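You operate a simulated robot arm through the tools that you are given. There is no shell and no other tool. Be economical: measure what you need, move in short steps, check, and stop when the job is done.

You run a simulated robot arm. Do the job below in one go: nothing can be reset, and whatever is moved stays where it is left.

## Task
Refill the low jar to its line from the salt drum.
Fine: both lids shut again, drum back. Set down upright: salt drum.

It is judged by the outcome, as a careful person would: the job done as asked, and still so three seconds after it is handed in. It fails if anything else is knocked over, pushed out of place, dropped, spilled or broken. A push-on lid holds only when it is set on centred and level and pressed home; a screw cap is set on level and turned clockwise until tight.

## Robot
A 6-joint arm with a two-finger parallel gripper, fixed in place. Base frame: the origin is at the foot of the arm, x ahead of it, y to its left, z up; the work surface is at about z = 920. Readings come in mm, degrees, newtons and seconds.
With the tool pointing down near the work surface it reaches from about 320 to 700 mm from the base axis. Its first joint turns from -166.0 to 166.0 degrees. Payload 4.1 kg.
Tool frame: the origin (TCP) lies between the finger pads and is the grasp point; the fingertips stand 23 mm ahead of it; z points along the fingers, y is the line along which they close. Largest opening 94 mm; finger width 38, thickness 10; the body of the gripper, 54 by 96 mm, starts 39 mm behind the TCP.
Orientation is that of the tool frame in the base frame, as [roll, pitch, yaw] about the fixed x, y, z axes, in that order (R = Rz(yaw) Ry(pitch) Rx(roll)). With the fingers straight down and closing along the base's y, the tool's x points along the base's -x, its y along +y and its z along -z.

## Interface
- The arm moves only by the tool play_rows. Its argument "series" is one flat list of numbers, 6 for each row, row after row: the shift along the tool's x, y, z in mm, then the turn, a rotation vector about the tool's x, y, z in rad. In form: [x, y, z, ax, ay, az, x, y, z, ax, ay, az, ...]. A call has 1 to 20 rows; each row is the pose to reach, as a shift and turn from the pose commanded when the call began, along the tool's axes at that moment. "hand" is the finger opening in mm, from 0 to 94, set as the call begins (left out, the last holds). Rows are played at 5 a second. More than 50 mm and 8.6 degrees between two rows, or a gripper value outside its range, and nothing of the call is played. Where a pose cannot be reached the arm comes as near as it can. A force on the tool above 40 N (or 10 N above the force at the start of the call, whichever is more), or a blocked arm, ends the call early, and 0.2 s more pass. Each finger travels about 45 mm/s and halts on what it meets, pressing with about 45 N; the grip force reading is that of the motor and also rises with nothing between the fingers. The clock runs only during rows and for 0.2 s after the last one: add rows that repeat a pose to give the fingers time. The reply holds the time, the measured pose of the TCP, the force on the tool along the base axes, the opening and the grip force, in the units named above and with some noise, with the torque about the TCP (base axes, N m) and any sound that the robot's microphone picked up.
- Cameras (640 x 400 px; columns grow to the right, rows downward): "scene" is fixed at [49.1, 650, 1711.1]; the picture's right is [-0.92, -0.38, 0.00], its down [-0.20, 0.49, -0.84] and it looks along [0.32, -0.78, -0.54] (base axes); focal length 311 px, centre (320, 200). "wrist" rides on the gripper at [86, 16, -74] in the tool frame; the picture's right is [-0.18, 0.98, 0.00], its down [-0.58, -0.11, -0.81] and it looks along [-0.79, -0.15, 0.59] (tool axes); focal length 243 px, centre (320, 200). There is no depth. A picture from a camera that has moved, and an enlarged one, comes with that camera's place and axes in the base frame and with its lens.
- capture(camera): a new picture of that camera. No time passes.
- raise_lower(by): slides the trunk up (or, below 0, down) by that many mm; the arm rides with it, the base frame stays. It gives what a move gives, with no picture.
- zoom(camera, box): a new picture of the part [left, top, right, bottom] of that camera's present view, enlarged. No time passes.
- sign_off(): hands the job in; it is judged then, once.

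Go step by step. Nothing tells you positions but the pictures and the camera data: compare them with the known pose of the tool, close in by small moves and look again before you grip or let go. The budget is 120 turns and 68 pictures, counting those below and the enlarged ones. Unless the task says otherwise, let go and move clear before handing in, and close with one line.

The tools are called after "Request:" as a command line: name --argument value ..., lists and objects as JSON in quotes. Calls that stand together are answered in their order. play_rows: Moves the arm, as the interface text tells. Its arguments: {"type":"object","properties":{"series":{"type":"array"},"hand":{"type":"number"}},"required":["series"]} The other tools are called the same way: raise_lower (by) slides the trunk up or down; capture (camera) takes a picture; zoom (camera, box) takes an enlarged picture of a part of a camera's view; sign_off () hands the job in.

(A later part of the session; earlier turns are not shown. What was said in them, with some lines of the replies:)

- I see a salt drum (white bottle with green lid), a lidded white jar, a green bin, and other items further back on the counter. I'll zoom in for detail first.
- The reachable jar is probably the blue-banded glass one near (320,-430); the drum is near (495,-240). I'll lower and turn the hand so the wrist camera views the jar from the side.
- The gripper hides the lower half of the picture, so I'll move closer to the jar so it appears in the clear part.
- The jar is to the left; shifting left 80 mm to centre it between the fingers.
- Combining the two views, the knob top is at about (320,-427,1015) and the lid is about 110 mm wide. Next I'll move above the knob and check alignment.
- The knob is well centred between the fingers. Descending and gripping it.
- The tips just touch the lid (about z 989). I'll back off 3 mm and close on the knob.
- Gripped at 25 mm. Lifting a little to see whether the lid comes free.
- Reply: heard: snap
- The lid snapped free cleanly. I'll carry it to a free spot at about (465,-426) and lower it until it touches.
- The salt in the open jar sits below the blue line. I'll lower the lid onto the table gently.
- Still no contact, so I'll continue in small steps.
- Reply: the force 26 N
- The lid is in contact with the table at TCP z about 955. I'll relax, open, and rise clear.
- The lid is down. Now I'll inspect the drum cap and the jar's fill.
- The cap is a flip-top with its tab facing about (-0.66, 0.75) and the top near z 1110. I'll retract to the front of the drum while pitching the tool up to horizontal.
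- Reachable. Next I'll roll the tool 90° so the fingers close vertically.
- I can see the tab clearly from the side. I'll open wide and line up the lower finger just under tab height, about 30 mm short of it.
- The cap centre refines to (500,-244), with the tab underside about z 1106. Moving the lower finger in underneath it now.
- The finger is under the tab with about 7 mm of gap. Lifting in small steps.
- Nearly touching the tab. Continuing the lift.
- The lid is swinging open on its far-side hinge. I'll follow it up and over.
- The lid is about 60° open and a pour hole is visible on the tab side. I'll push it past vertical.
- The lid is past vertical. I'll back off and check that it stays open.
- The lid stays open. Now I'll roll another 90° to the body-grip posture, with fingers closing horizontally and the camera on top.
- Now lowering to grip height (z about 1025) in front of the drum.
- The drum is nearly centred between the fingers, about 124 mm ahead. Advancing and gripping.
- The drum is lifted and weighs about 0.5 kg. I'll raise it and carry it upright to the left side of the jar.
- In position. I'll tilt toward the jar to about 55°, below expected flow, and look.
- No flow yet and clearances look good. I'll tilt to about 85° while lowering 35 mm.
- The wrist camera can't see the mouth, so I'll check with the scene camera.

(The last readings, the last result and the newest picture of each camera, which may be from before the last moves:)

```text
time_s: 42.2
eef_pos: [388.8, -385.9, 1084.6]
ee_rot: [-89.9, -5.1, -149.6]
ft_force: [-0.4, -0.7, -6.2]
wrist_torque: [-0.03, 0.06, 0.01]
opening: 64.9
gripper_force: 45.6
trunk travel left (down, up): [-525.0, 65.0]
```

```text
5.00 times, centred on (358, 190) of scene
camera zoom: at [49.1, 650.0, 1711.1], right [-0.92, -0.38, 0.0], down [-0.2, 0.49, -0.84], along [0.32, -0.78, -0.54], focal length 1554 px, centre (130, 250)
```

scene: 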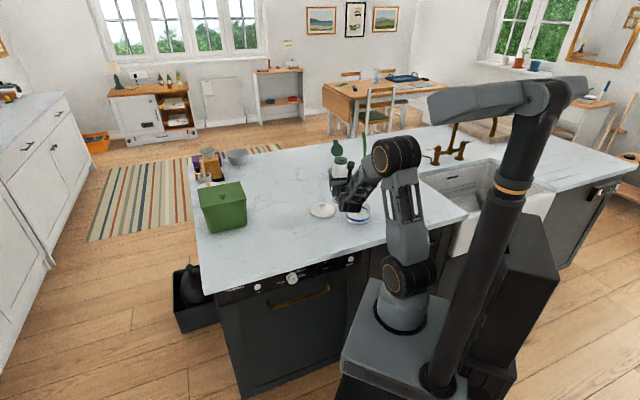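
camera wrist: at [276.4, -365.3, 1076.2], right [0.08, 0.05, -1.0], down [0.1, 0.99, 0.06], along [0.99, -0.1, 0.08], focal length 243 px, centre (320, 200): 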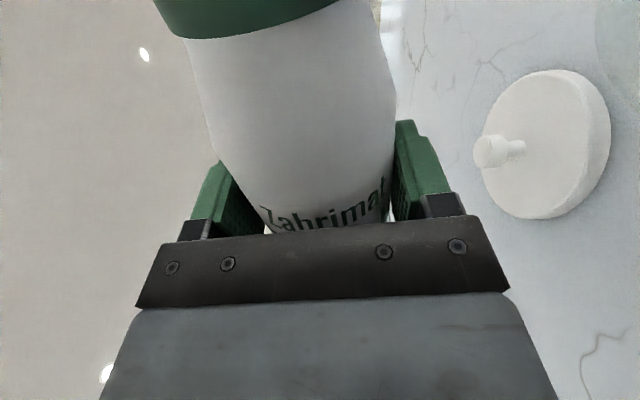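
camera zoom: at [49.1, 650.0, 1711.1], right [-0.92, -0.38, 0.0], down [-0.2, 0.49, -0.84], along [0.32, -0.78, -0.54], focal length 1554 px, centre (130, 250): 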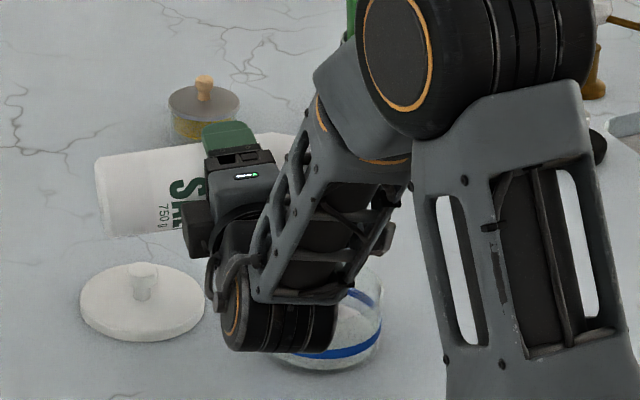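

By calculation the mouth is over the jar centre. Tilting on to 105° and pausing briefly.

Request:
play_rows --series '[0, 0, 0, 0, 0, 0.12, 0, 0, 0, 0, 0, 0.24, 0, 0, 0, 0, 0, 0.35, 0, 0, 0, 0, 0, 0.35, 0, 0, 0, 0, 0, 0.35]' --hand 40

Request:
zoom --camera "scene" --box '[340, 190, 404, 230]'

```text
time_s: 43.4
eef_pos: [390.0, -385.7, 1085.6]
ee_rot: [-90.0, 14.9, -149.5]
ft_force: [0.9, 0.4, -5.0]
wrist_torque: [0.0, 0.03, -0.03]
opening: 64.9
gripper_force: 44.6
trunk travel left (down, up): [-525.0, 65.0]
```

```text
10.00 times, centred on (372, 210) of scene
camera zoom: at [49.1, 650.0, 1711.1], right [-0.92, -0.38, 0.0], down [-0.2, 0.49, -0.84], along [0.32, -0.78, -0.54], focal length 3108 px, centre (-200, 100)
```

zoom: 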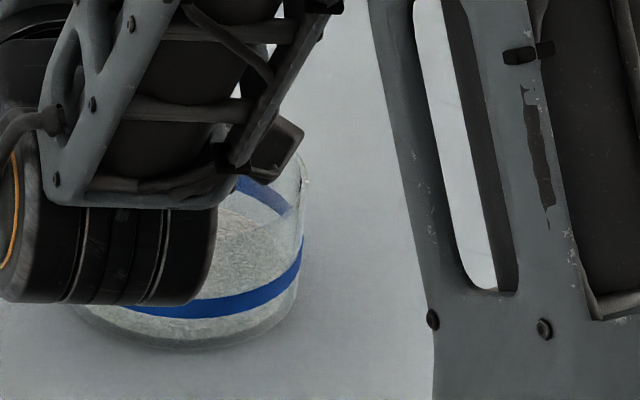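

No flow yet. The salt sits a little below the blue band, so I'll increase the tilt to about 118° and watch.

Request:
play_rows --series '[0, 0, 0, 0, 0, 0.12, 0, 0, 0, 0, 0, 0.23, 0, 0, 0, 0, 0, 0.23]' --hand 40

Request:
zoom --camera "scene" --box '[340, 180, 404, 230]'

```text
time_s: 44.2
eef_pos: [388.9, -386.1, 1085.7]
ee_rot: [-89.9, 28.1, -149.6]
ft_force: [0.3, 0.1, -5.0]
wrist_torque: [0.01, 0.08, -0.02]
opening: 65.0
gripper_force: 44.7
trunk travel left (down, up): [-525.0, 65.0]
```

```text
8.00 times, centred on (372, 205) of scene
camera zoom: at [49.1, 650.0, 1711.1], right [-0.92, -0.38, 0.0], down [-0.2, 0.49, -0.84], along [0.32, -0.78, -0.54], focal length 2486 px, centre (-96, 160)
```

zoom: 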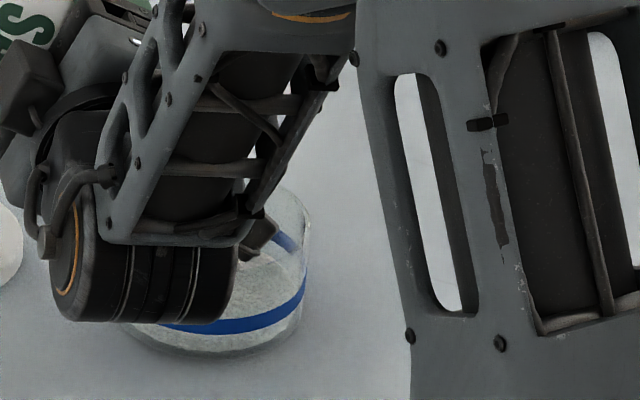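

Request:
play_rows --series '[4, -2, 0, 0, 0, 0.12, 9, -5, 0, 0, 0, 0.23, 9, -5, 0, 0, 0, 0.23, 9, -5, 0, 0, 0, 0.23]' --hand 40

Request:
zoom --camera "scene" --box '[340, 180, 404, 230]'

```text
time_s: 45.2
eef_pos: [382.4, -390.7, 1086.0]
ee_rot: [-90.1, 41.2, -150.0]
ft_force: [-0.1, -0.6, -3.8]
wrist_torque: [-0.03, 0.06, 0.02]
opening: 65.2
gripper_force: 44.9
trunk travel left (down, up): [-525.0, 65.0]
```

```text
8.00 times, centred on (372, 205) of scene
camera zoom: at [49.1, 650.0, 1711.1], right [-0.92, -0.38, 0.0], down [-0.2, 0.49, -0.84], along [0.32, -0.78, -0.54], focal length 2486 px, centre (-96, 160)
```

zoom: 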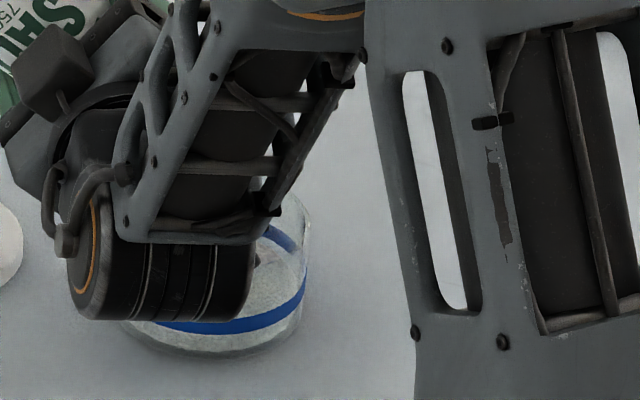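

Request:
play_rows --series '[0, 0, 0, 0, 0, 0]'

Request:
zoom --camera "scene" --box '[356, 195, 388, 227]'

```text
time_s: 45.6
eef_pos: [382.5, -390.1, 1085.2]
ee_rot: [-90.1, 41.2, -150.0]
ft_force: [0.3, 0.4, -4.8]
wrist_torque: [0.0, 0.08, 0.02]
opening: 65.2
gripper_force: 45.1
trunk travel left (down, up): [-525.0, 65.0]
```

```text
12.50 times, centred on (372, 211) of scene
camera zoom: at [49.1, 650.0, 1711.1], right [-0.92, -0.38, 0.0], down [-0.2, 0.49, -0.84], along [0.32, -0.78, -0.54], focal length 3885 px, centre (-330, 62)
```

zoom: 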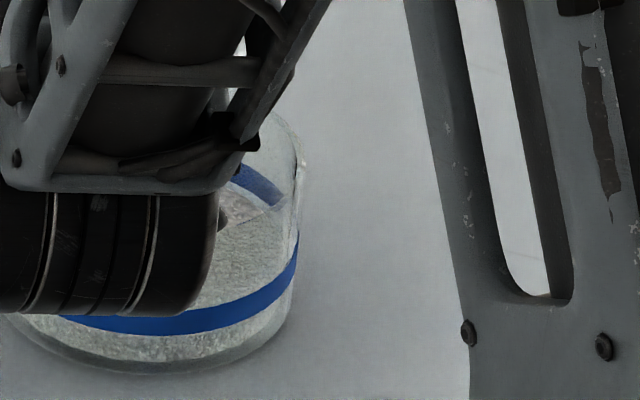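

Request:
play_rows --series '[0, 0, 0, 0, 0, 0, 0, 0, 0, 0, 0, 0]'

Request:
zoom --camera "scene" --box '[356, 195, 388, 227]'

```text
time_s: 46.2
eef_pos: [382.1, -390.9, 1085.6]
ee_rot: [-90.0, 41.2, -150.0]
ft_force: [-0.3, 0.4, -4.1]
wrist_torque: [-0.01, 0.01, 0.01]
opening: 65.1
gripper_force: 44.7
trunk travel left (down, up): [-525.0, 65.0]
```

```text
12.50 times, centred on (372, 211) of scene
camera zoom: at [49.1, 650.0, 1711.1], right [-0.92, -0.38, 0.0], down [-0.2, 0.49, -0.84], along [0.32, -0.78, -0.54], focal length 3885 px, centre (-330, 62)
```

zoom: 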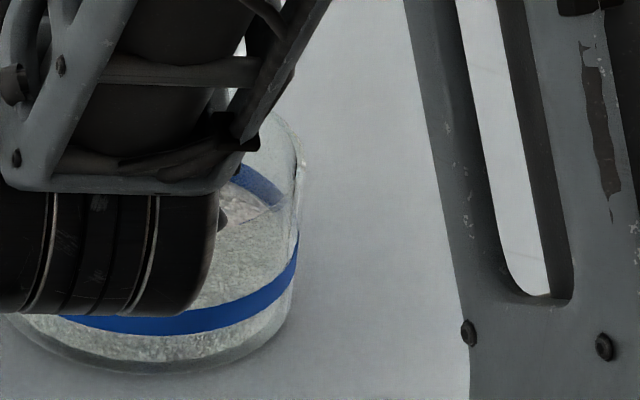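

Salt appears to be flowing slowly. Holding one more second, then rechecking.

Request:
play_rows --series '[0, 0, 0, 0, 0, 0, 0, 0, 0, 0, 0, 0, 0, 0, 0, 0, 0, 0, 0, 0, 0, 0, 0, 0]'

Request:
zoom --camera "scene" --box '[356, 195, 388, 227]'

```text
time_s: 47.2
eef_pos: [381.5, -390.8, 1086.6]
ee_rot: [-90.1, 41.2, -150.0]
ft_force: [0.0, 0.8, -3.0]
wrist_torque: [-0.02, 0.07, 0.05]
opening: 64.8
gripper_force: 45.0
trunk travel left (down, up): [-525.0, 65.0]
```

```text
12.50 times, centred on (372, 211) of scene
camera zoom: at [49.1, 650.0, 1711.1], right [-0.92, -0.38, 0.0], down [-0.2, 0.49, -0.84], along [0.32, -0.78, -0.54], focal length 3885 px, centre (-330, 62)
```

zoom: 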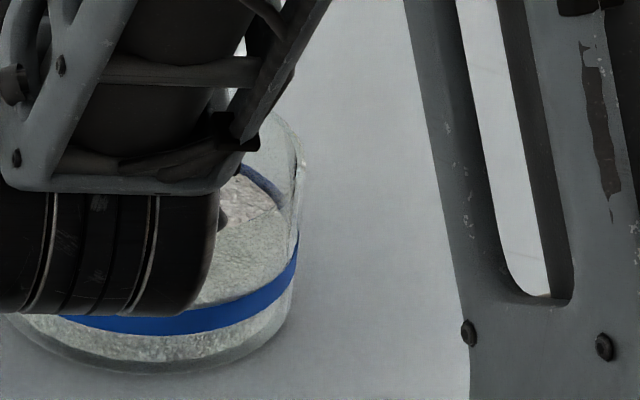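

The level is now within the line, so I'm tilting back immediately.

Request:
play_rows --series '[0, 0, 0, 0, 0, -0.149, 0, 0, 0, 0, 0, -0.298, 0, 0, 0, 0, 0, -0.447, 0, 0, 0, 0, 0, -0.596, 0, 0, 0, 0, 0, -0.745, 0, 0, 0, 0, 0, -0.88, 0, 0, 0, 0, 0, -0.88]'

Request:
zoom --camera "scene" --box '[356, 195, 388, 227]'

```text
time_s: 48.8
eef_pos: [381.7, -390.7, 1086.2]
ee_rot: [-90.1, -9.3, -150.0]
ft_force: [0.8, -0.3, -4.4]
wrist_torque: [-0.02, 0.08, 0.01]
opening: 65.0
gripper_force: 45.5
trunk travel left (down, up): [-525.0, 65.0]
```

```text
12.50 times, centred on (372, 211) of scene
camera zoom: at [49.1, 650.0, 1711.1], right [-0.92, -0.38, 0.0], down [-0.2, 0.49, -0.84], along [0.32, -0.78, -0.54], focal length 3885 px, centre (-330, 62)
```

zoom: 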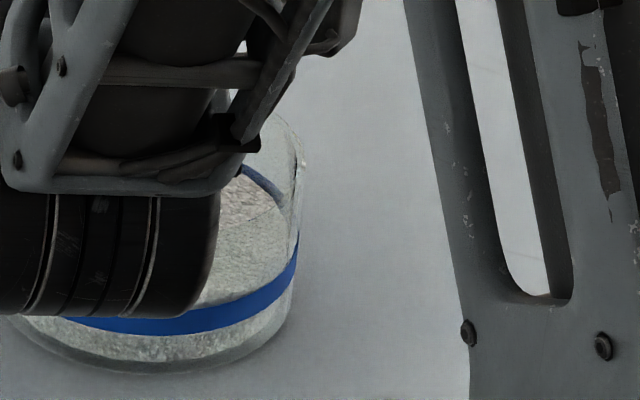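

Flow has stopped with the salt in the blue line. Bringing the drum upright while raising it.

Request:
play_rows --series '[2, -12, 0, 0, 0, -0.141, 4, -24, 0, 0, 0, -0.282, 5, -32, 0, 0, 0, -0.423, 6.5, -39.5, 0, 0, 0, -0.564, 6.5, -39.5, 0, 0, 0, -0.705, 6.5, -39.5, 0, 0, 0, -0.846, 6.5, -39.5, 0, 0, 0, -0.987, 6.5, -39.5, 0, 0, 0, -1.128, 6.5, -39.5, 0, 0, 0, -1.269, 6.5, -39.5, 0, 0, 0, -1.408, 6.5, -39.5, 0, 0, 0, -1.408]'

```text
time_s: 51.2
eef_pos: [381.3, -390.6, 1125.2]
ee_rot: [21.6, -90.0, 98.8]
ft_force: [0.5, 0.0, -3.4]
wrist_torque: [0.04, 0.0, 0.03]
opening: 64.8
gripper_force: 45.5
trunk travel left (down, up): [-525.0, 65.0]
```

Upright. Carrying the drum back above its original spot and lowering it to just above the counter.

Request:
play_rows --series '[0, -22, -10, 0, 0, 0, 0, -55, -24, 0, 0, 0, 0, -88, -38, 0, 0, 0, 0, -121, -52, 0, 0, 0, 0, -154, -64, 0, 0, 0, 0, -175, -70, 0, 0, 0, 0, -175, -70, 0, 0, 0, -30, -175, -70, 0, 0, 0, -60, -175, -70, 0, 0, 0, -85, -175, -70, 0, 0, 0, -92, -175, -70, 0, 0, 0, -92, -175, -70, 0, 0, 0]'

```text
time_s: 53.8
eef_pos: [496.8, -241.3, 1034.1]
ee_rot: [-94.9, -89.8, -144.6]
ft_force: [0.5, 1.4, -3.1]
wrist_torque: [0.01, 0.03, 0.0]
opening: 65.2
gripper_force: 45.3
trunk travel left (down, up): [-525.0, 65.0]
```

Request:
play_rows --series '[-3, 0, 0, 0, 0, 0, -6, 0, 0, 0, 0, 0, -8, 0, 0, 0, 0, 0, -9, 0, 0, 0, 0, 0]'

```text
time_s: 54.8
eef_pos: [496.6, -241.8, 1026.4]
ee_rot: [-50.7, -89.7, 171.1]
ft_force: [0.2, 0.7, 2.5]
wrist_torque: [0.19, 0.14, -0.03]
opening: 65.0
gripper_force: 44.5
trunk travel left (down, up): [-525.0, 65.0]
```

The drum is standing on the counter. Releasing and backing straight out.

Request:
play_rows --series '[0, 0, 0, 0, 0, 0, 0, 0, 0, 0, 0, 0, 0, 0, 0, 0, 0, 0, 0, 0, 0, 0, 0, 0, 0, 0, -40, 0, 0, 0, 0, 0, -85, 0, 0, 0, 0, 0, -125, 0, 0, 0, 0, 0, -125, 0, 0, 0]' --hand 94

Request:
capture --camera "wrist"

Request:
zoom --camera "scene" --box '[270, 170, 390, 245]'

```text
time_s: 56.6
eef_pos: [433.1, -134.1, 1025.4]
ee_rot: [-72.9, -89.9, -166.8]
ft_force: [0.2, 0.8, -0.5]
wrist_torque: [0.01, 0.03, -0.02]
opening: 93.8
gripper_force: 0.1
trunk travel left (down, up): [-525.0, 65.0]
```

```text
20 pictures are left
camera wrist: at [380.7, -77.9, 1112.0], right [-0.85, -0.5, -0.19], down [-0.31, 0.75, -0.58], along [0.43, -0.44, -0.79], focal length 243 px, centre (320, 200)
```

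wrist: 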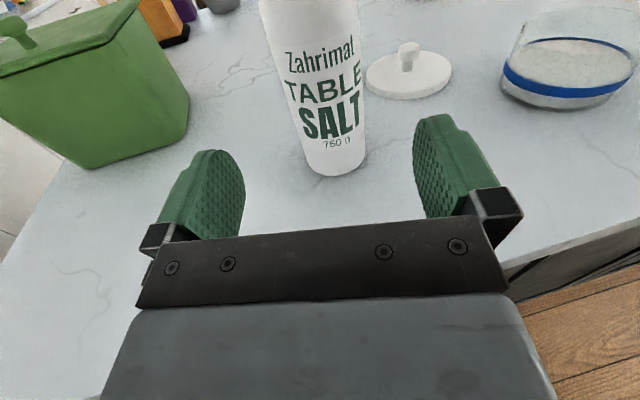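

```text
5.33 times, centred on (330, 208) of scene
camera zoom: at [49.1, 650.0, 1711.1], right [-0.92, -0.38, 0.0], down [-0.2, 0.49, -0.84], along [0.32, -0.78, -0.54], focal length 1658 px, centre (267, 160)
```

zoom: 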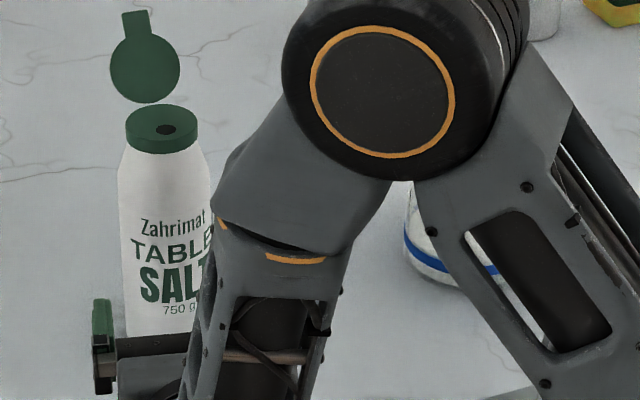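

The drum is back upright. First I'll check the jar level closely, then rise and turn the tool down to close the flip cap from behind.

Request:
zoom --camera "wrist" --box '[480, 0, 640, 120]'

Request:
play_rows --series '[45, 0, 0, 0, 0, 0, 90, 0, 0, 0, 0, 0, 135, 0, 0, 0, 0, 0, 180, 0, 0, 0, 0, 0, 200, 0, 0, 0, -0.14, 0, 200, 0, 0, 0, -0.28, 0, 200, 0, 0, 0, -0.42, 0, 200, 0, 0, 0, -0.56, 0, 200, 0, 0, 0, -0.7, 0, 200, 0, 0, 0, -0.84, 0, 200, 0, 0, 0, -0.98, 0, 200, 0, 0, 0, -1.12, 0, 200, 0, 0, 0, -1.26, 0, 200, 0, 0, 0, -1.4, 0, 200, 0, 0, 0, -1.5, 0, 200, 0, 0, 0, -1.5708, 0, 200, 0, 0, 0, -1.5708, 0]' --hand 0

```text
3.33 times, centred on (560, 60) of wrist
camera zoom: at [380.7, -77.9, 1112.0], right [-0.85, -0.5, -0.19], down [-0.31, 0.75, -0.58], along [0.43, -0.44, -0.79], focal length 809 px, centre (-480, 667)
```

zoom: 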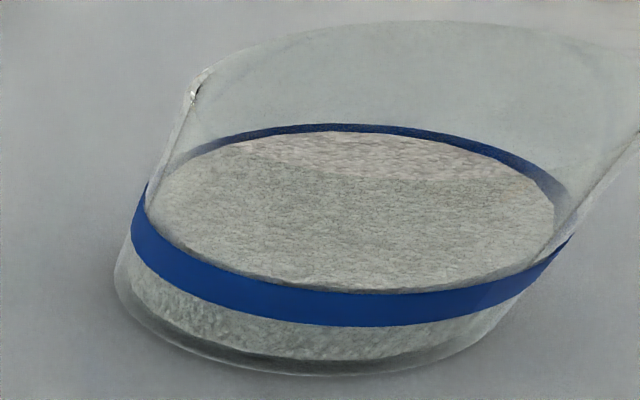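

```text
time_s: 60.2
eef_pos: [432.3, -134.5, 1225.0]
ee_rot: [-180.0, 0.2, -59.7]
ft_force: [0.5, 0.5, 0.3]
wrist_torque: [-0.01, 0.0, -0.05]
opening: 0.2
gripper_force: 42.9
trunk travel left (down, up): [-525.0, 65.0]
```

The salt sits within the blue line. Now I'll cross over above the lid to behind it.

Request:
play_rows --series '[40, -2, 0, 0, 0, 0, 80, -4, 0, 0, 0, 0, 120, -6, 0, 0, 0, 0, 160, -8, 0, 0, 0, 0, 200, -10, 0, 0, 0, 0, 220, -10, 0, 0, 0, 0, 220, -10, 0, 0, 0, 0]' --hand 0

Request:
capture --camera "wrist"

Request:
zoom --camera "scene" --box '[250, 130, 370, 205]'

```text
time_s: 61.8
eef_pos: [548.2, -308.6, 1224.6]
ee_rot: [179.9, 0.1, -59.5]
ft_force: [0.1, -0.5, 0.4]
wrist_torque: [0.01, 0.05, 0.02]
opening: 0.0
gripper_force: 42.5
out of reach, approached as far as the arm can: row 6, 7
trunk travel left (down, up): [-525.0, 65.0]
```

```text
17 pictures are left
camera wrist: at [576.5, -391.3, 1298.1], right [-0.94, -0.34, 0.0], down [-0.2, 0.56, 0.81], along [-0.27, 0.76, -0.59], focal length 243 px, centre (320, 200)
```

wrist: 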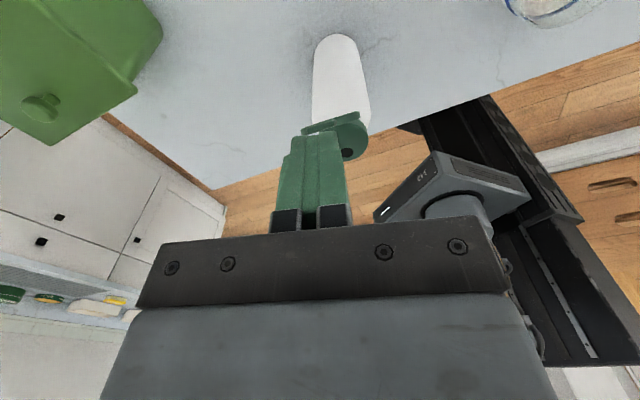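

```text
5.33 times, centred on (310, 168) of scene
camera zoom: at [49.1, 650.0, 1711.1], right [-0.92, -0.38, 0.0], down [-0.2, 0.49, -0.84], along [0.32, -0.78, -0.54], focal length 1658 px, centre (373, 373)
```

zoom: 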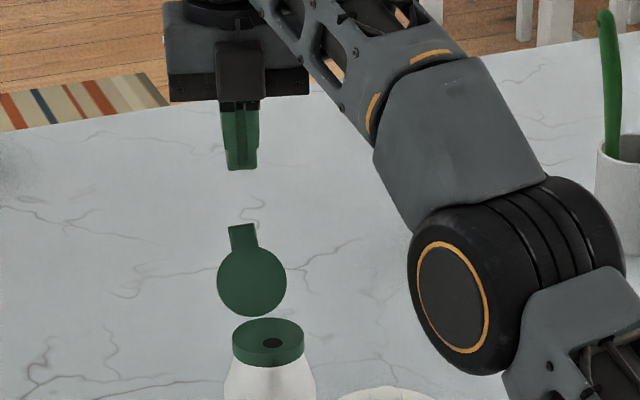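

The finger is just behind the lid. Lowering with the arm, which also gains reach outward, to get below the lid's top edge.

Request:
play_rows --series '[0, 0, 12, 0, 0, 0, 0, 0, 25, 0, 0, 0, 0, 0, 45, 0, 0, 0, 0, 0, 65, 0, 0, 0, 0, 0, 80, 0, 0, 0, 0, 0, 80, 0, 0, 0]' --hand 0

Request:
capture --camera "wrist"

```text
time_s: 62.7
eef_pos: [549.4, -309.1, 1186.8]
ee_rot: [-179.0, -1.4, -59.8]
ft_force: [1.6, -1.5, 12.9]
wrist_torque: [0.1, 0.12, 0.0]
opening: 0.0
gripper_force: 42.3
trunk travel left (down, up): [-525.0, 65.0]
stopped in row 4: the force on the tool passed its limit at 53 N (the readings are from after the stop); the commanded pose is now the measured one
```

```text
15 pictures are left
camera wrist: at [576.1, -391.6, 1262.6], right [-0.94, -0.34, -0.02], down [-0.22, 0.57, 0.79], along [-0.26, 0.75, -0.61], focal length 243 px, centre (320, 200)
```

wrist: 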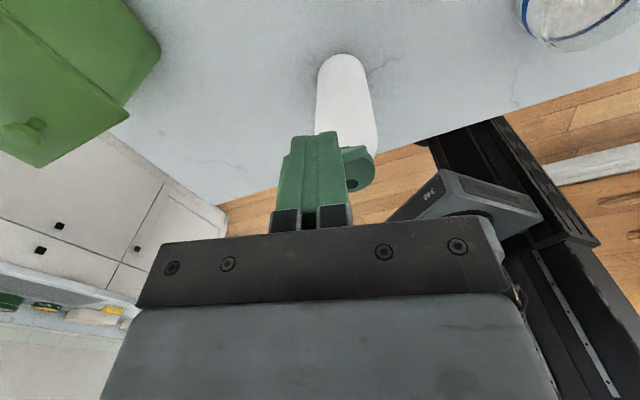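

The finger touched the top of the lid. Backing up and looking.

Request:
play_rows --series '[0, 0, -15, 0, 0, 0, 0, 0, -35, 0, 0, 0, 0, 0, -35, 0, 0, 0]' --hand 0

Request:
capture --camera "wrist"

Request:
zoom --camera "scene" --box '[260, 150, 356, 235]'

```text
time_s: 63.5
eef_pos: [547.1, -308.3, 1218.0]
ee_rot: [-179.3, -1.2, -59.7]
ft_force: [0.9, -0.8, 0.6]
wrist_torque: [-0.01, -0.01, -0.03]
opening: 0.0
gripper_force: 42.4
trunk travel left (down, up): [-525.0, 65.0]
```

```text
14 pictures are left
camera wrist: at [575.5, -390.8, 1294.6], right [-0.94, -0.34, -0.02], down [-0.22, 0.57, 0.8], along [-0.26, 0.75, -0.61], focal length 243 px, centre (320, 200)
```

wrist: 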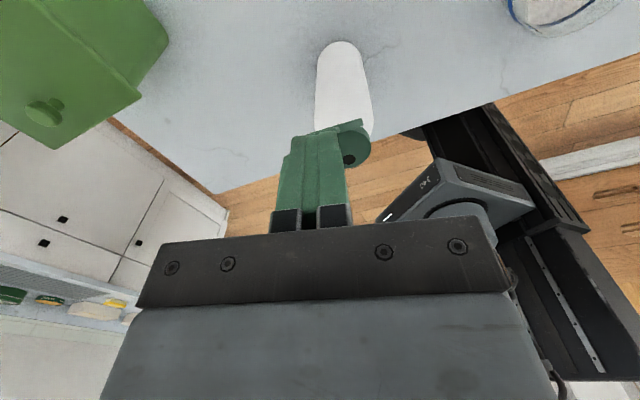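

```text
4.71 times, centred on (308, 192) of scene
camera zoom: at [49.1, 650.0, 1711.1], right [-0.92, -0.38, 0.0], down [-0.2, 0.49, -0.84], along [0.32, -0.78, -0.54], focal length 1463 px, centre (376, 235)
```

zoom: 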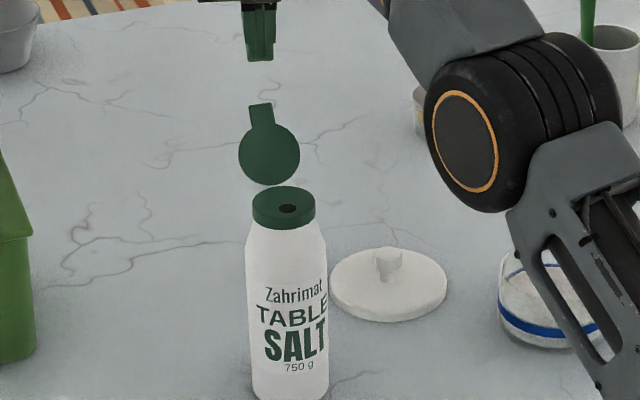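

No harm done. I'll turn the hand 90° so the closed fingers are only 20 mm thick in this direction and the camera views from the side.

Request:
play_rows --series '[0, 0, 0, 0, 0, 0.1428, 0, 0, 0, 0, 0, 0.2856, 0, 0, 0, 0, 0, 0.4284, 0, 0, 0, 0, 0, 0.5712, 0, 0, 0, 0, 0, 0.714, 0, 0, 0, 0, 0, 0.8568, 0, 0, 0, 0, 0, 0.9996, 0, 0, 0, 0, 0, 1.1424, 0, 0, 0, 0, 0, 1.2852, 0, 0, 0, 0, 0, 1.428, 0, 0, 0, 0, 0, 1.5708, 0, 0, 0, 0, 0, 1.5708]' --hand 0

Request:
capture --camera "wrist"

```text
time_s: 66.1
eef_pos: [547.9, -309.9, 1219.5]
ee_rot: [-178.8, 0.7, -149.7]
ft_force: [0.0, -0.3, -0.1]
wrist_torque: [0.0, 0.02, 0.02]
opening: 0.0
gripper_force: 42.3
trunk travel left (down, up): [-525.0, 65.0]
```

```text
12 pictures are left
camera wrist: at [463.0, -337.4, 1291.8], right [-0.34, 0.94, -0.02], down [0.54, 0.21, 0.82], along [0.77, 0.26, -0.58], focal length 243 px, centre (320, 200)
```

wrist: 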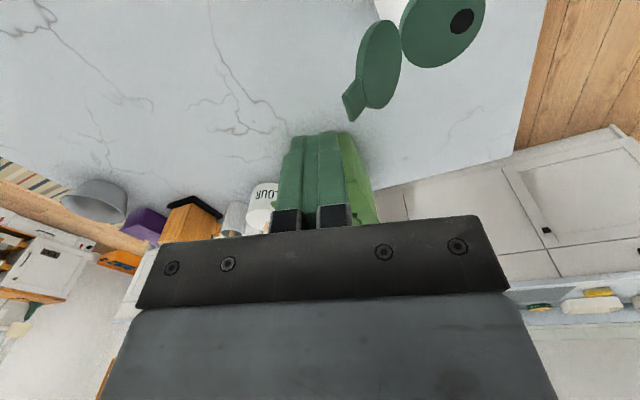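

From the side, the fingers clear the lid tip by about 6 mm. I'll move a bit further out while lowering behind it.

Request:
play_rows --series '[0, -4, 8, 0, 0, 0, 0, -8, 20, 0, 0, 0, 0, -8, 35, 0, 0, 0, 0, -8, 50, 0, 0, 0, 0, -8, 66, 0, 0, 0, 0, -8, 66, 0, 0, 0]' --hand 0

Request:
capture --camera "wrist"

```text
time_s: 67.5
eef_pos: [551.6, -318.3, 1153.4]
ee_rot: [-178.8, 0.8, -149.6]
ft_force: [-0.4, 0.2, 0.0]
wrist_torque: [-0.01, -0.02, 0.02]
opening: 0.2
gripper_force: 42.3
trunk travel left (down, up): [-525.0, 65.0]
```

```text
11 pictures are left
camera wrist: at [467.2, -346.6, 1226.1], right [-0.34, 0.94, -0.02], down [0.54, 0.21, 0.82], along [0.77, 0.27, -0.58], focal length 243 px, centre (320, 200)
```

wrist: 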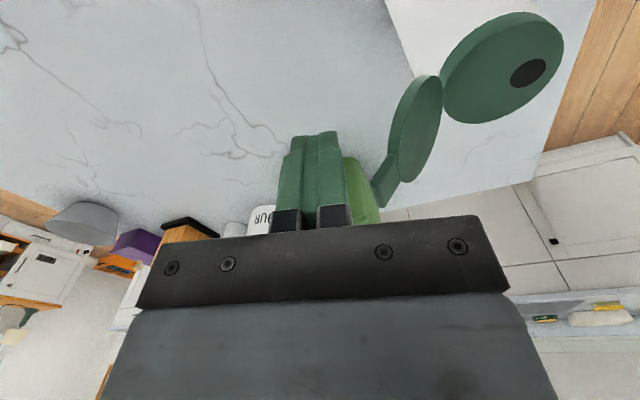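

The fingers are behind the lid. Pushing it toward closed.

Request:
play_rows --series '[0, 15, 0, 0, 0, 0, 0, 30, 0, 0, 0, 0, 0, 42, 0, 0, 0, 0, 0, 54, 0, 0, 0, 0, 0, 66, 0, 0, 0, 0, 0, 78, 0, 0, 0, 0, 0, 88, 0, 0, 0, 0, 0, 96, 0, 0, 0, 0]' --hand 0

Request:
capture --camera "wrist"

```text
time_s: 69.3
eef_pos: [505.3, -234.2, 1150.4]
ee_rot: [-178.8, 0.7, -149.6]
ft_force: [-0.2, -0.6, -0.5]
wrist_torque: [-0.02, -0.01, 0.02]
opening: 0.0
gripper_force: 42.4
trunk travel left (down, up): [-525.0, 65.0]
```

```text
10 pictures are left
camera wrist: at [419.9, -262.5, 1223.4], right [-0.34, 0.94, -0.02], down [0.54, 0.21, 0.82], along [0.77, 0.27, -0.58], focal length 243 px, centre (320, 200)
```

wrist: 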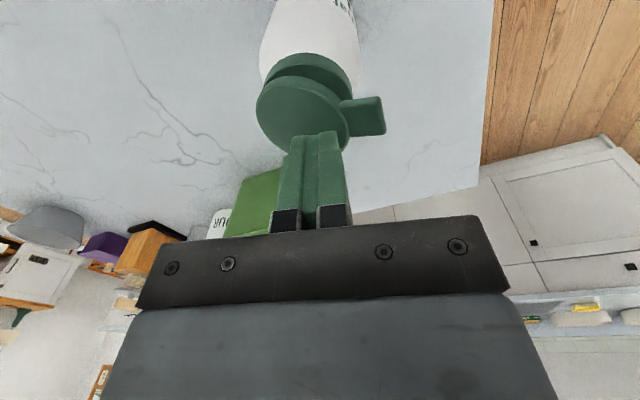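

The lid is over, about 25° from shut. I'll move over the tab side and press down.

Request:
play_rows --series '[6, 4, 0, 0, 0, 0, 11, 9, 3, 0, 0, 0, 11, 9, 7, 0, 0, 0, 11, 9, 11, 0, 0, 0, 11, 9, 14, 0, 0, 0, 11, 9, 16, 0, 0, 0]' --hand 0

```text
time_s: 70.7
eef_pos: [492.1, -232.5, 1137.6]
ee_rot: [-178.5, 0.9, -149.6]
ft_force: [-0.2, -0.7, 19.4]
wrist_torque: [-0.13, 0.24, -0.01]
opening: 0.0
gripper_force: 41.8
trunk travel left (down, up): [-525.0, 65.0]
```

Request:
play_rows --series '[0, 0, 1, 0, 0, 0, 0, 0, 2, 0, 0, 0, 0, 0, 3, 0, 0, 0]' --hand 0

Request:
zoom --camera "wrist" --box '[220, 20, 440, 160]'

```text
time_s: 71.5
eef_pos: [490.7, -231.4, 1137.5]
ee_rot: [-178.1, 1.1, -149.5]
ft_force: [-2.0, 2.3, 17.4]
wrist_torque: [-0.06, 0.26, -0.07]
opening: 0.1
gripper_force: 41.8
trunk travel left (down, up): [-525.0, 65.0]
stopped in row 3: the force on the tool passed its limit at 41 N (the readings are from after the stop); the commanded pose is now the measured one
```

```text
2.86 times, centred on (330, 90) of wrist
camera zoom: at [405.5, -260.4, 1209.1], right [-0.34, 0.94, -0.03], down [0.53, 0.22, 0.82], along [0.78, 0.26, -0.57], focal length 693 px, centre (291, 514)
```

zoom: 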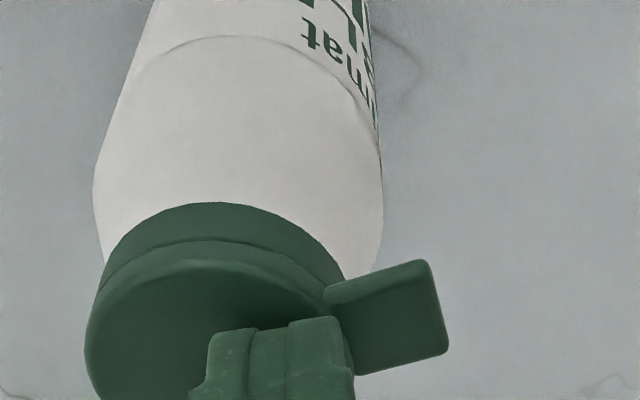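

The cap seam is evenly shut after a 41 N press. Now rising, levelling the tool, and moving above the jar lid.

Request:
play_rows --series '[0, 0, -30, 0, 0, 0, 0, 0, -50, -0.033, 0.019, 0, 24, -31, -50, -0.033, 0.019, 0, 48, -62, -50, -0.033, 0.019, 0, 72, -93, -50, -0.033, 0.019, 0, 96, -124, -50, -0.033, 0.019, 0, 122, -155, -50, -0.033, 0.019, 0, 122, -155, -5, -0.033, 0.019, 0, 122, -155, 40, -0.033, 0.019, 0, 122, -155, 85, -0.033, 0.019, 0, 122, -155, 120, -0.033, 0.019, 0, 122, -155, 120, -0.033, 0.019, 0]' --hand 60

Request:
capture --camera "wrist"

```text
time_s: 74.1
eef_pos: [467.0, -430.6, 1017.9]
ee_rot: [179.6, -0.1, -149.6]
ft_force: [-0.3, -1.1, 0.2]
wrist_torque: [0.03, -0.03, -0.01]
opening: 60.0
gripper_force: 0.0
trunk travel left (down, up): [-525.0, 65.0]
```

```text
8 pictures are left
camera wrist: at [384.4, -460.8, 1091.8], right [-0.34, 0.94, 0.0], down [0.56, 0.2, 0.8], along [0.76, 0.27, -0.59], focal length 243 px, centre (320, 200)
```

wrist: 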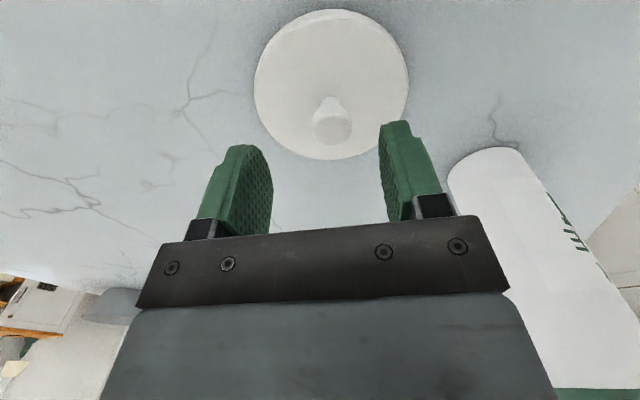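

The knob is aligned to within about 4 mm. Adjusting, descending, and gripping.

Request:
play_rows --series '[0, 4, 15, 0, 0, 0, 0, 4, 30, 0, 0, 0, 0, 4, 45, 0, 0, 0, 0, 4, 60, 0, 0, 0, 0, 4, 60, 0, 0, 0]' --hand 60

Request:
play_rows --series '[0, 0, 0, 0, 0, 0, 0, 0, 0, 0, 0, 0, 0, 0, 0, 0, 0, 0, 0, 0, 0, 0, 0, 0]' --hand 10

```text
time_s: 75.3
eef_pos: [466.3, -427.0, 957.1]
ee_rot: [179.5, -0.2, -149.6]
ft_force: [0.0, 0.2, -0.1]
wrist_torque: [0.01, 0.03, 0.01]
opening: 60.2
gripper_force: 0.0
trunk travel left (down, up): [-525.0, 65.0]
```

```text
time_s: 76.3
eef_pos: [465.2, -428.1, 957.1]
ee_rot: [179.7, -0.1, -149.6]
ft_force: [0.2, 0.5, 0.2]
wrist_torque: [0.0, 0.02, 0.0]
opening: 24.9
gripper_force: 45.2
trunk travel left (down, up): [-525.0, 65.0]
```

The lid is gripped. I'll lift it and check how it sits in the hand, and view the jar, before placing.

Request:
play_rows --series '[0, 0, -20, 0, 0, 0, 0, 0, -50, 0, 0, 0, 0, 0, -80, 0, 0, 0, 0, 0, -110, 0, 0, 0, 0, 0, -110, 0, 0, 0]' --hand 10

Request:
capture --camera "wrist"

Request:
zoom --camera "scene" --box '[310, 165, 406, 225]'

```text
time_s: 77.5
eef_pos: [466.5, -428.0, 1069.1]
ee_rot: [179.6, -0.1, -149.7]
ft_force: [-0.5, 0.4, -0.8]
wrist_torque: [0.0, -0.03, -0.04]
opening: 25.2
gripper_force: 45.0
trunk travel left (down, up): [-525.0, 65.0]
```

```text
7 pictures are left
camera wrist: at [383.4, -457.7, 1143.1], right [-0.34, 0.94, 0.0], down [0.56, 0.2, 0.8], along [0.76, 0.27, -0.59], focal length 243 px, centre (320, 200)
```

wrist: 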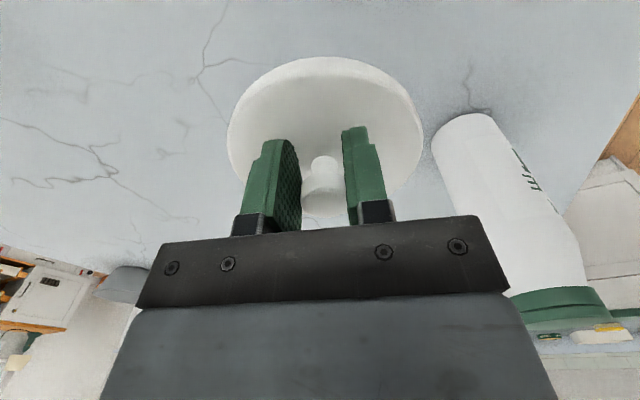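

```text
6.67 times, centred on (358, 195) of scene
camera zoom: at [49.1, 650.0, 1711.1], right [-0.92, -0.38, 0.0], down [-0.2, 0.49, -0.84], along [0.32, -0.78, -0.54], focal length 2072 px, centre (67, 233)
```

zoom: 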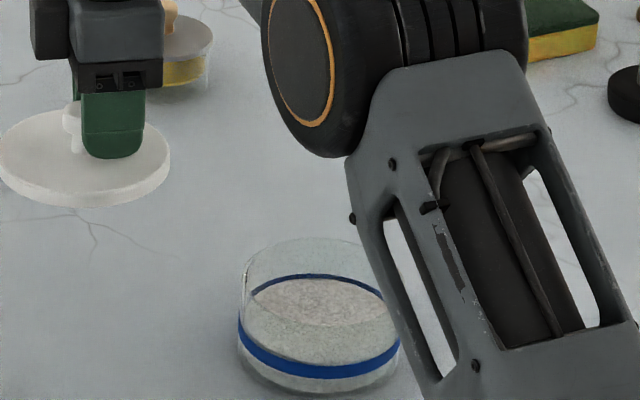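

The scene view shows the knob about 17 mm off the finger centre, since the lid shifted when I released it. I'll set it back down, recentre, and regrip.

Request:
play_rows --series '[0, 0, 30, 0, 0, 0, 0, 0, 60, 0, 0, 0, 0, 0, 90, 0, 0, 0, 0, 0, 105, 0, 0, 0, 0, 0, 109, 0, 0, 0, 0, 0, 111, 0, 0, 0, 0, 0, 111, 0, 0, 0]' --hand 10

```text
time_s: 79.1
eef_pos: [466.4, -426.8, 956.7]
ee_rot: [179.8, 0.0, -149.5]
ft_force: [1.1, -0.7, 5.4]
wrist_torque: [0.04, 0.02, 0.01]
opening: 24.7
gripper_force: 45.1
trunk travel left (down, up): [-525.0, 65.0]
```

Request:
play_rows --series '[0, 0, 0, 0, 0, 0, 0, 0, 0, 0, 0, 0, 0, 0, 0, 0, 0, 0, 0, 0, -2, 0, 0, 0, -9, 0, -2, 0, 0, 0, -17.5, 0, -2, 0, 0, 0, -17.5, 0, -2, 0, 0, 0]' --hand 60

Request:
play_rows --series '[0, 0, 0, 0, 0, 0, 0, 0, 0, 0, 0, 0, 0, 0, 0, 0, 0, 0, 0, 0, 0, 0, 0, 0, 0, 0, -40, 0, 0, 0, 0, 0, -80, 0, 0, 0, 0, 0, -110, 0, 0, 0, 0, 0, -110, 0, 0, 0]' --hand 10

Request:
zoom --camera "scene" --box '[300, 155, 396, 245]'

```text
time_s: 80.7
eef_pos: [481.0, -418.3, 958.3]
ee_rot: [179.6, -0.1, -149.6]
ft_force: [-0.5, -0.8, -0.3]
wrist_torque: [0.01, -0.02, 0.02]
opening: 60.1
gripper_force: 0.1
trunk travel left (down, up): [-525.0, 65.0]
```

```text
time_s: 82.5
eef_pos: [481.5, -419.1, 1066.1]
ee_rot: [179.7, -0.1, -149.6]
ft_force: [-0.7, -0.3, -0.8]
wrist_torque: [0.01, 0.04, 0.03]
opening: 24.6
gripper_force: 45.2
trunk travel left (down, up): [-525.0, 65.0]
```

```text
4.44 times, centred on (348, 200) of scene
camera zoom: at [49.1, 650.0, 1711.1], right [-0.92, -0.38, 0.0], down [-0.2, 0.49, -0.84], along [0.32, -0.78, -0.54], focal length 1381 px, centre (196, 200)
```

zoom: 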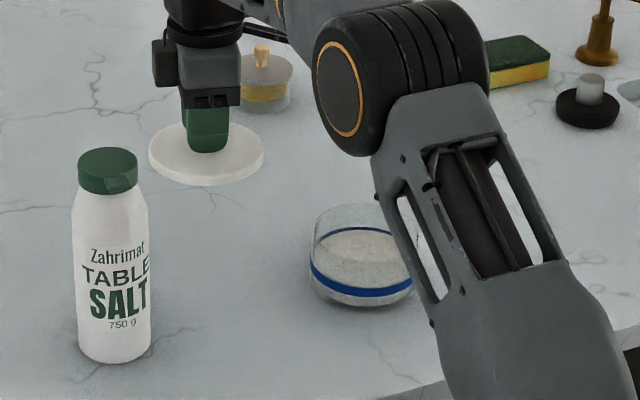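

The lid is now centred in the grip. Carrying it over the jar centre, estimated at (318,-425.5).

Request:
play_rows --series '[28, 15, 0, 0, 0, 0, 57, 31, 0, 0, 0, 0, 86, 46, 0, 0, 0, 0, 115, 61, 0, 0, 0, 0, 135, 72, 0, 0, 0, 0, 143.4, 76.6, 0, 0, 0, 0, 143.4, 76.6, 15, 0, 0, 0, 143.4, 76.6, 28, 0, 0, 0, 143.4, 76.6, 28, 0, 0, 0]' --hand 10

Request:
zoom --camera "scene" --box '[330, 180, 394, 220]'

```text
time_s: 84.5
eef_pos: [319.6, -425.4, 1041.7]
ee_rot: [179.7, -0.1, -149.6]
ft_force: [0.0, -0.3, 0.0]
wrist_torque: [0.0, 0.03, 0.01]
opening: 24.9
gripper_force: 45.0
trunk travel left (down, up): [-525.0, 65.0]
```

```text
10.00 times, centred on (362, 200) of scene
camera zoom: at [49.1, 650.0, 1711.1], right [-0.92, -0.38, 0.0], down [-0.2, 0.49, -0.84], along [0.32, -0.78, -0.54], focal length 3108 px, centre (-100, 200)
```

zoom: 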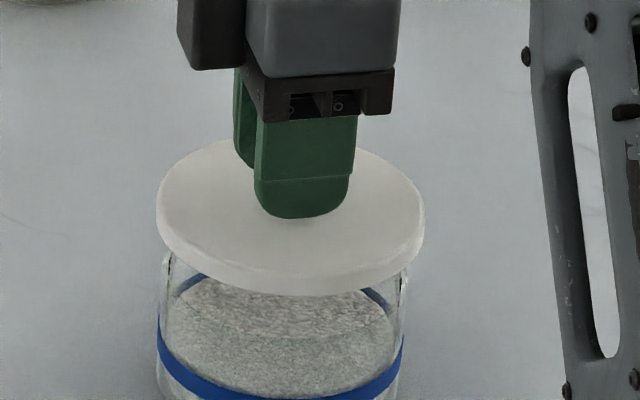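

The lid and jar are aligned within about 1 mm in this view. Lowering onto the rim.

Request:
play_rows --series '[0, 0, 8, 0, 0, 0, 0, 0, 15, 0, 0, 0, 0, 0, 20, 0, 0, 0, 0, 0, 23, 0, 0, 0, 0, 0, 25, 0, 0, 0]' --hand 10

```text
time_s: 85.7
eef_pos: [318.4, -425.3, 1016.9]
ee_rot: [179.8, -0.1, -149.5]
ft_force: [-1.5, 0.0, 5.7]
wrist_torque: [0.01, 0.17, 0.05]
opening: 24.9
gripper_force: 44.8
trunk travel left (down, up): [-525.0, 65.0]
heard: snap
```

A snap was heard. Pressing slightly further to be sure it is home.

Request:
play_rows --series '[0, 0, 1, 0, 0, 0, 0, 0, 2, 0, 0, 0, 0, 0, 3, 0, 0, 0]' --hand 10

```text
time_s: 86.5
eef_pos: [320.3, -424.5, 1016.1]
ee_rot: [-179.9, -0.1, -149.6]
ft_force: [-1.5, -1.3, 35.4]
wrist_torque: [-0.01, 0.13, -0.01]
opening: 24.9
gripper_force: 44.5
trunk travel left (down, up): [-525.0, 65.0]
```

Firm at 35 N. I'll relax, release, and rise clear.

Request:
play_rows --series '[0, 0, -2.5, 0, 0, 0, 0, 0, -2.5, 0, 0, 0]' --hand 10

Request:
play_rows --series '[0, 0, 0, 0, 0, 0, 0, 0, 0, 0, 0, 0, 0, 0, 0, 0, 0, 0, 0, 0, -30, 0, 0, 0, 0, 0, -70, 0, 0, 0, 0, 0, -115, 0, 0, 0, 0, 0, -160, 0, 0, 0]' --hand 60

Request:
zoom --camera "scene" --box '[270, 170, 390, 245]'

Request:
zoom --camera "scene" --box '[284, 178, 324, 203]'

```text
time_s: 87.1
eef_pos: [318.3, -425.0, 1016.6]
ee_rot: [179.9, -0.1, -149.6]
ft_force: [1.3, -4.2, 29.4]
wrist_torque: [-0.12, 0.03, 0.01]
opening: 24.7
gripper_force: 45.4
trunk travel left (down, up): [-525.0, 65.0]
```

```text
time_s: 88.7
eef_pos: [320.3, -424.5, 1176.2]
ee_rot: [179.7, -0.1, -149.6]
ft_force: [-0.3, 0.8, -0.5]
wrist_torque: [0.01, 0.0, -0.03]
opening: 60.0
gripper_force: 0.2
trunk travel left (down, up): [-525.0, 65.0]
```

```text
5.33 times, centred on (330, 208) of scene
camera zoom: at [49.1, 650.0, 1711.1], right [-0.92, -0.38, 0.0], down [-0.2, 0.49, -0.84], along [0.32, -0.78, -0.54], focal length 1658 px, centre (267, 160)
```

zoom: 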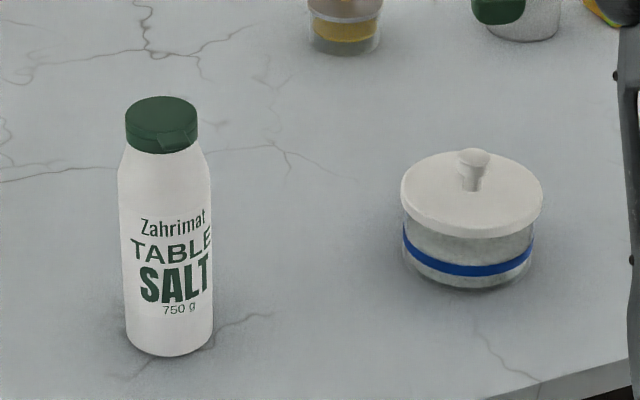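

```text
16.00 times, centred on (304, 190) of scene
camera zoom: at [49.1, 650.0, 1711.1], right [-0.92, -0.38, 0.0], down [-0.2, 0.49, -0.84], along [0.32, -0.78, -0.54], focal length 4973 px, centre (576, 352)
```

zoom: 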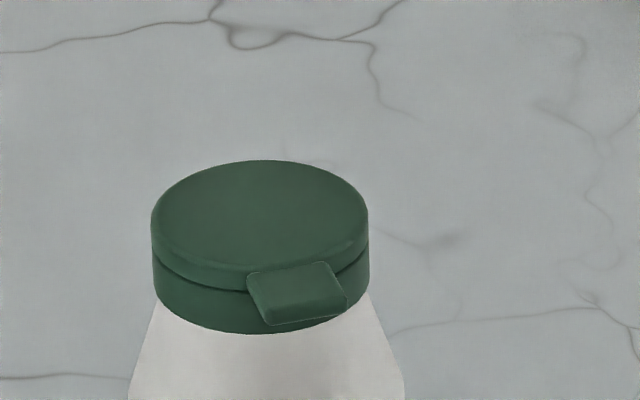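

The lid may be slightly higher on the left, so I'll zoom to check.

Request:
zoom --camera "scene" --box '[338, 192, 378, 227]'

```text
11.43 times, centred on (358, 210) of scene
camera zoom: at [49.1, 650.0, 1711.1], right [-0.92, -0.38, 0.0], down [-0.2, 0.49, -0.84], along [0.32, -0.78, -0.54], focal length 3552 px, centre (-114, 91)
```

zoom: 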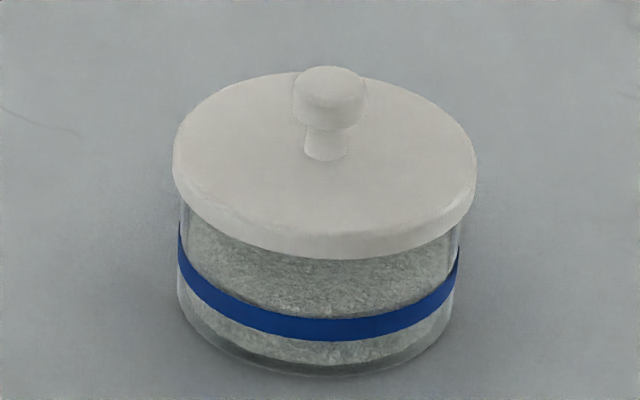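

The lid's position on the jar matches the original picture and it snapped home. The drum is upright in its place with its cap shut, and the arm is clear, so I'm handing in.

Request:
sign_off

```text
The job is handed in.
```

I refilled the jar to its blue line, snapped its lid back on, shut the drum's flip cap and stood the drum upright back in its spot; I saw no spill in the pictures.
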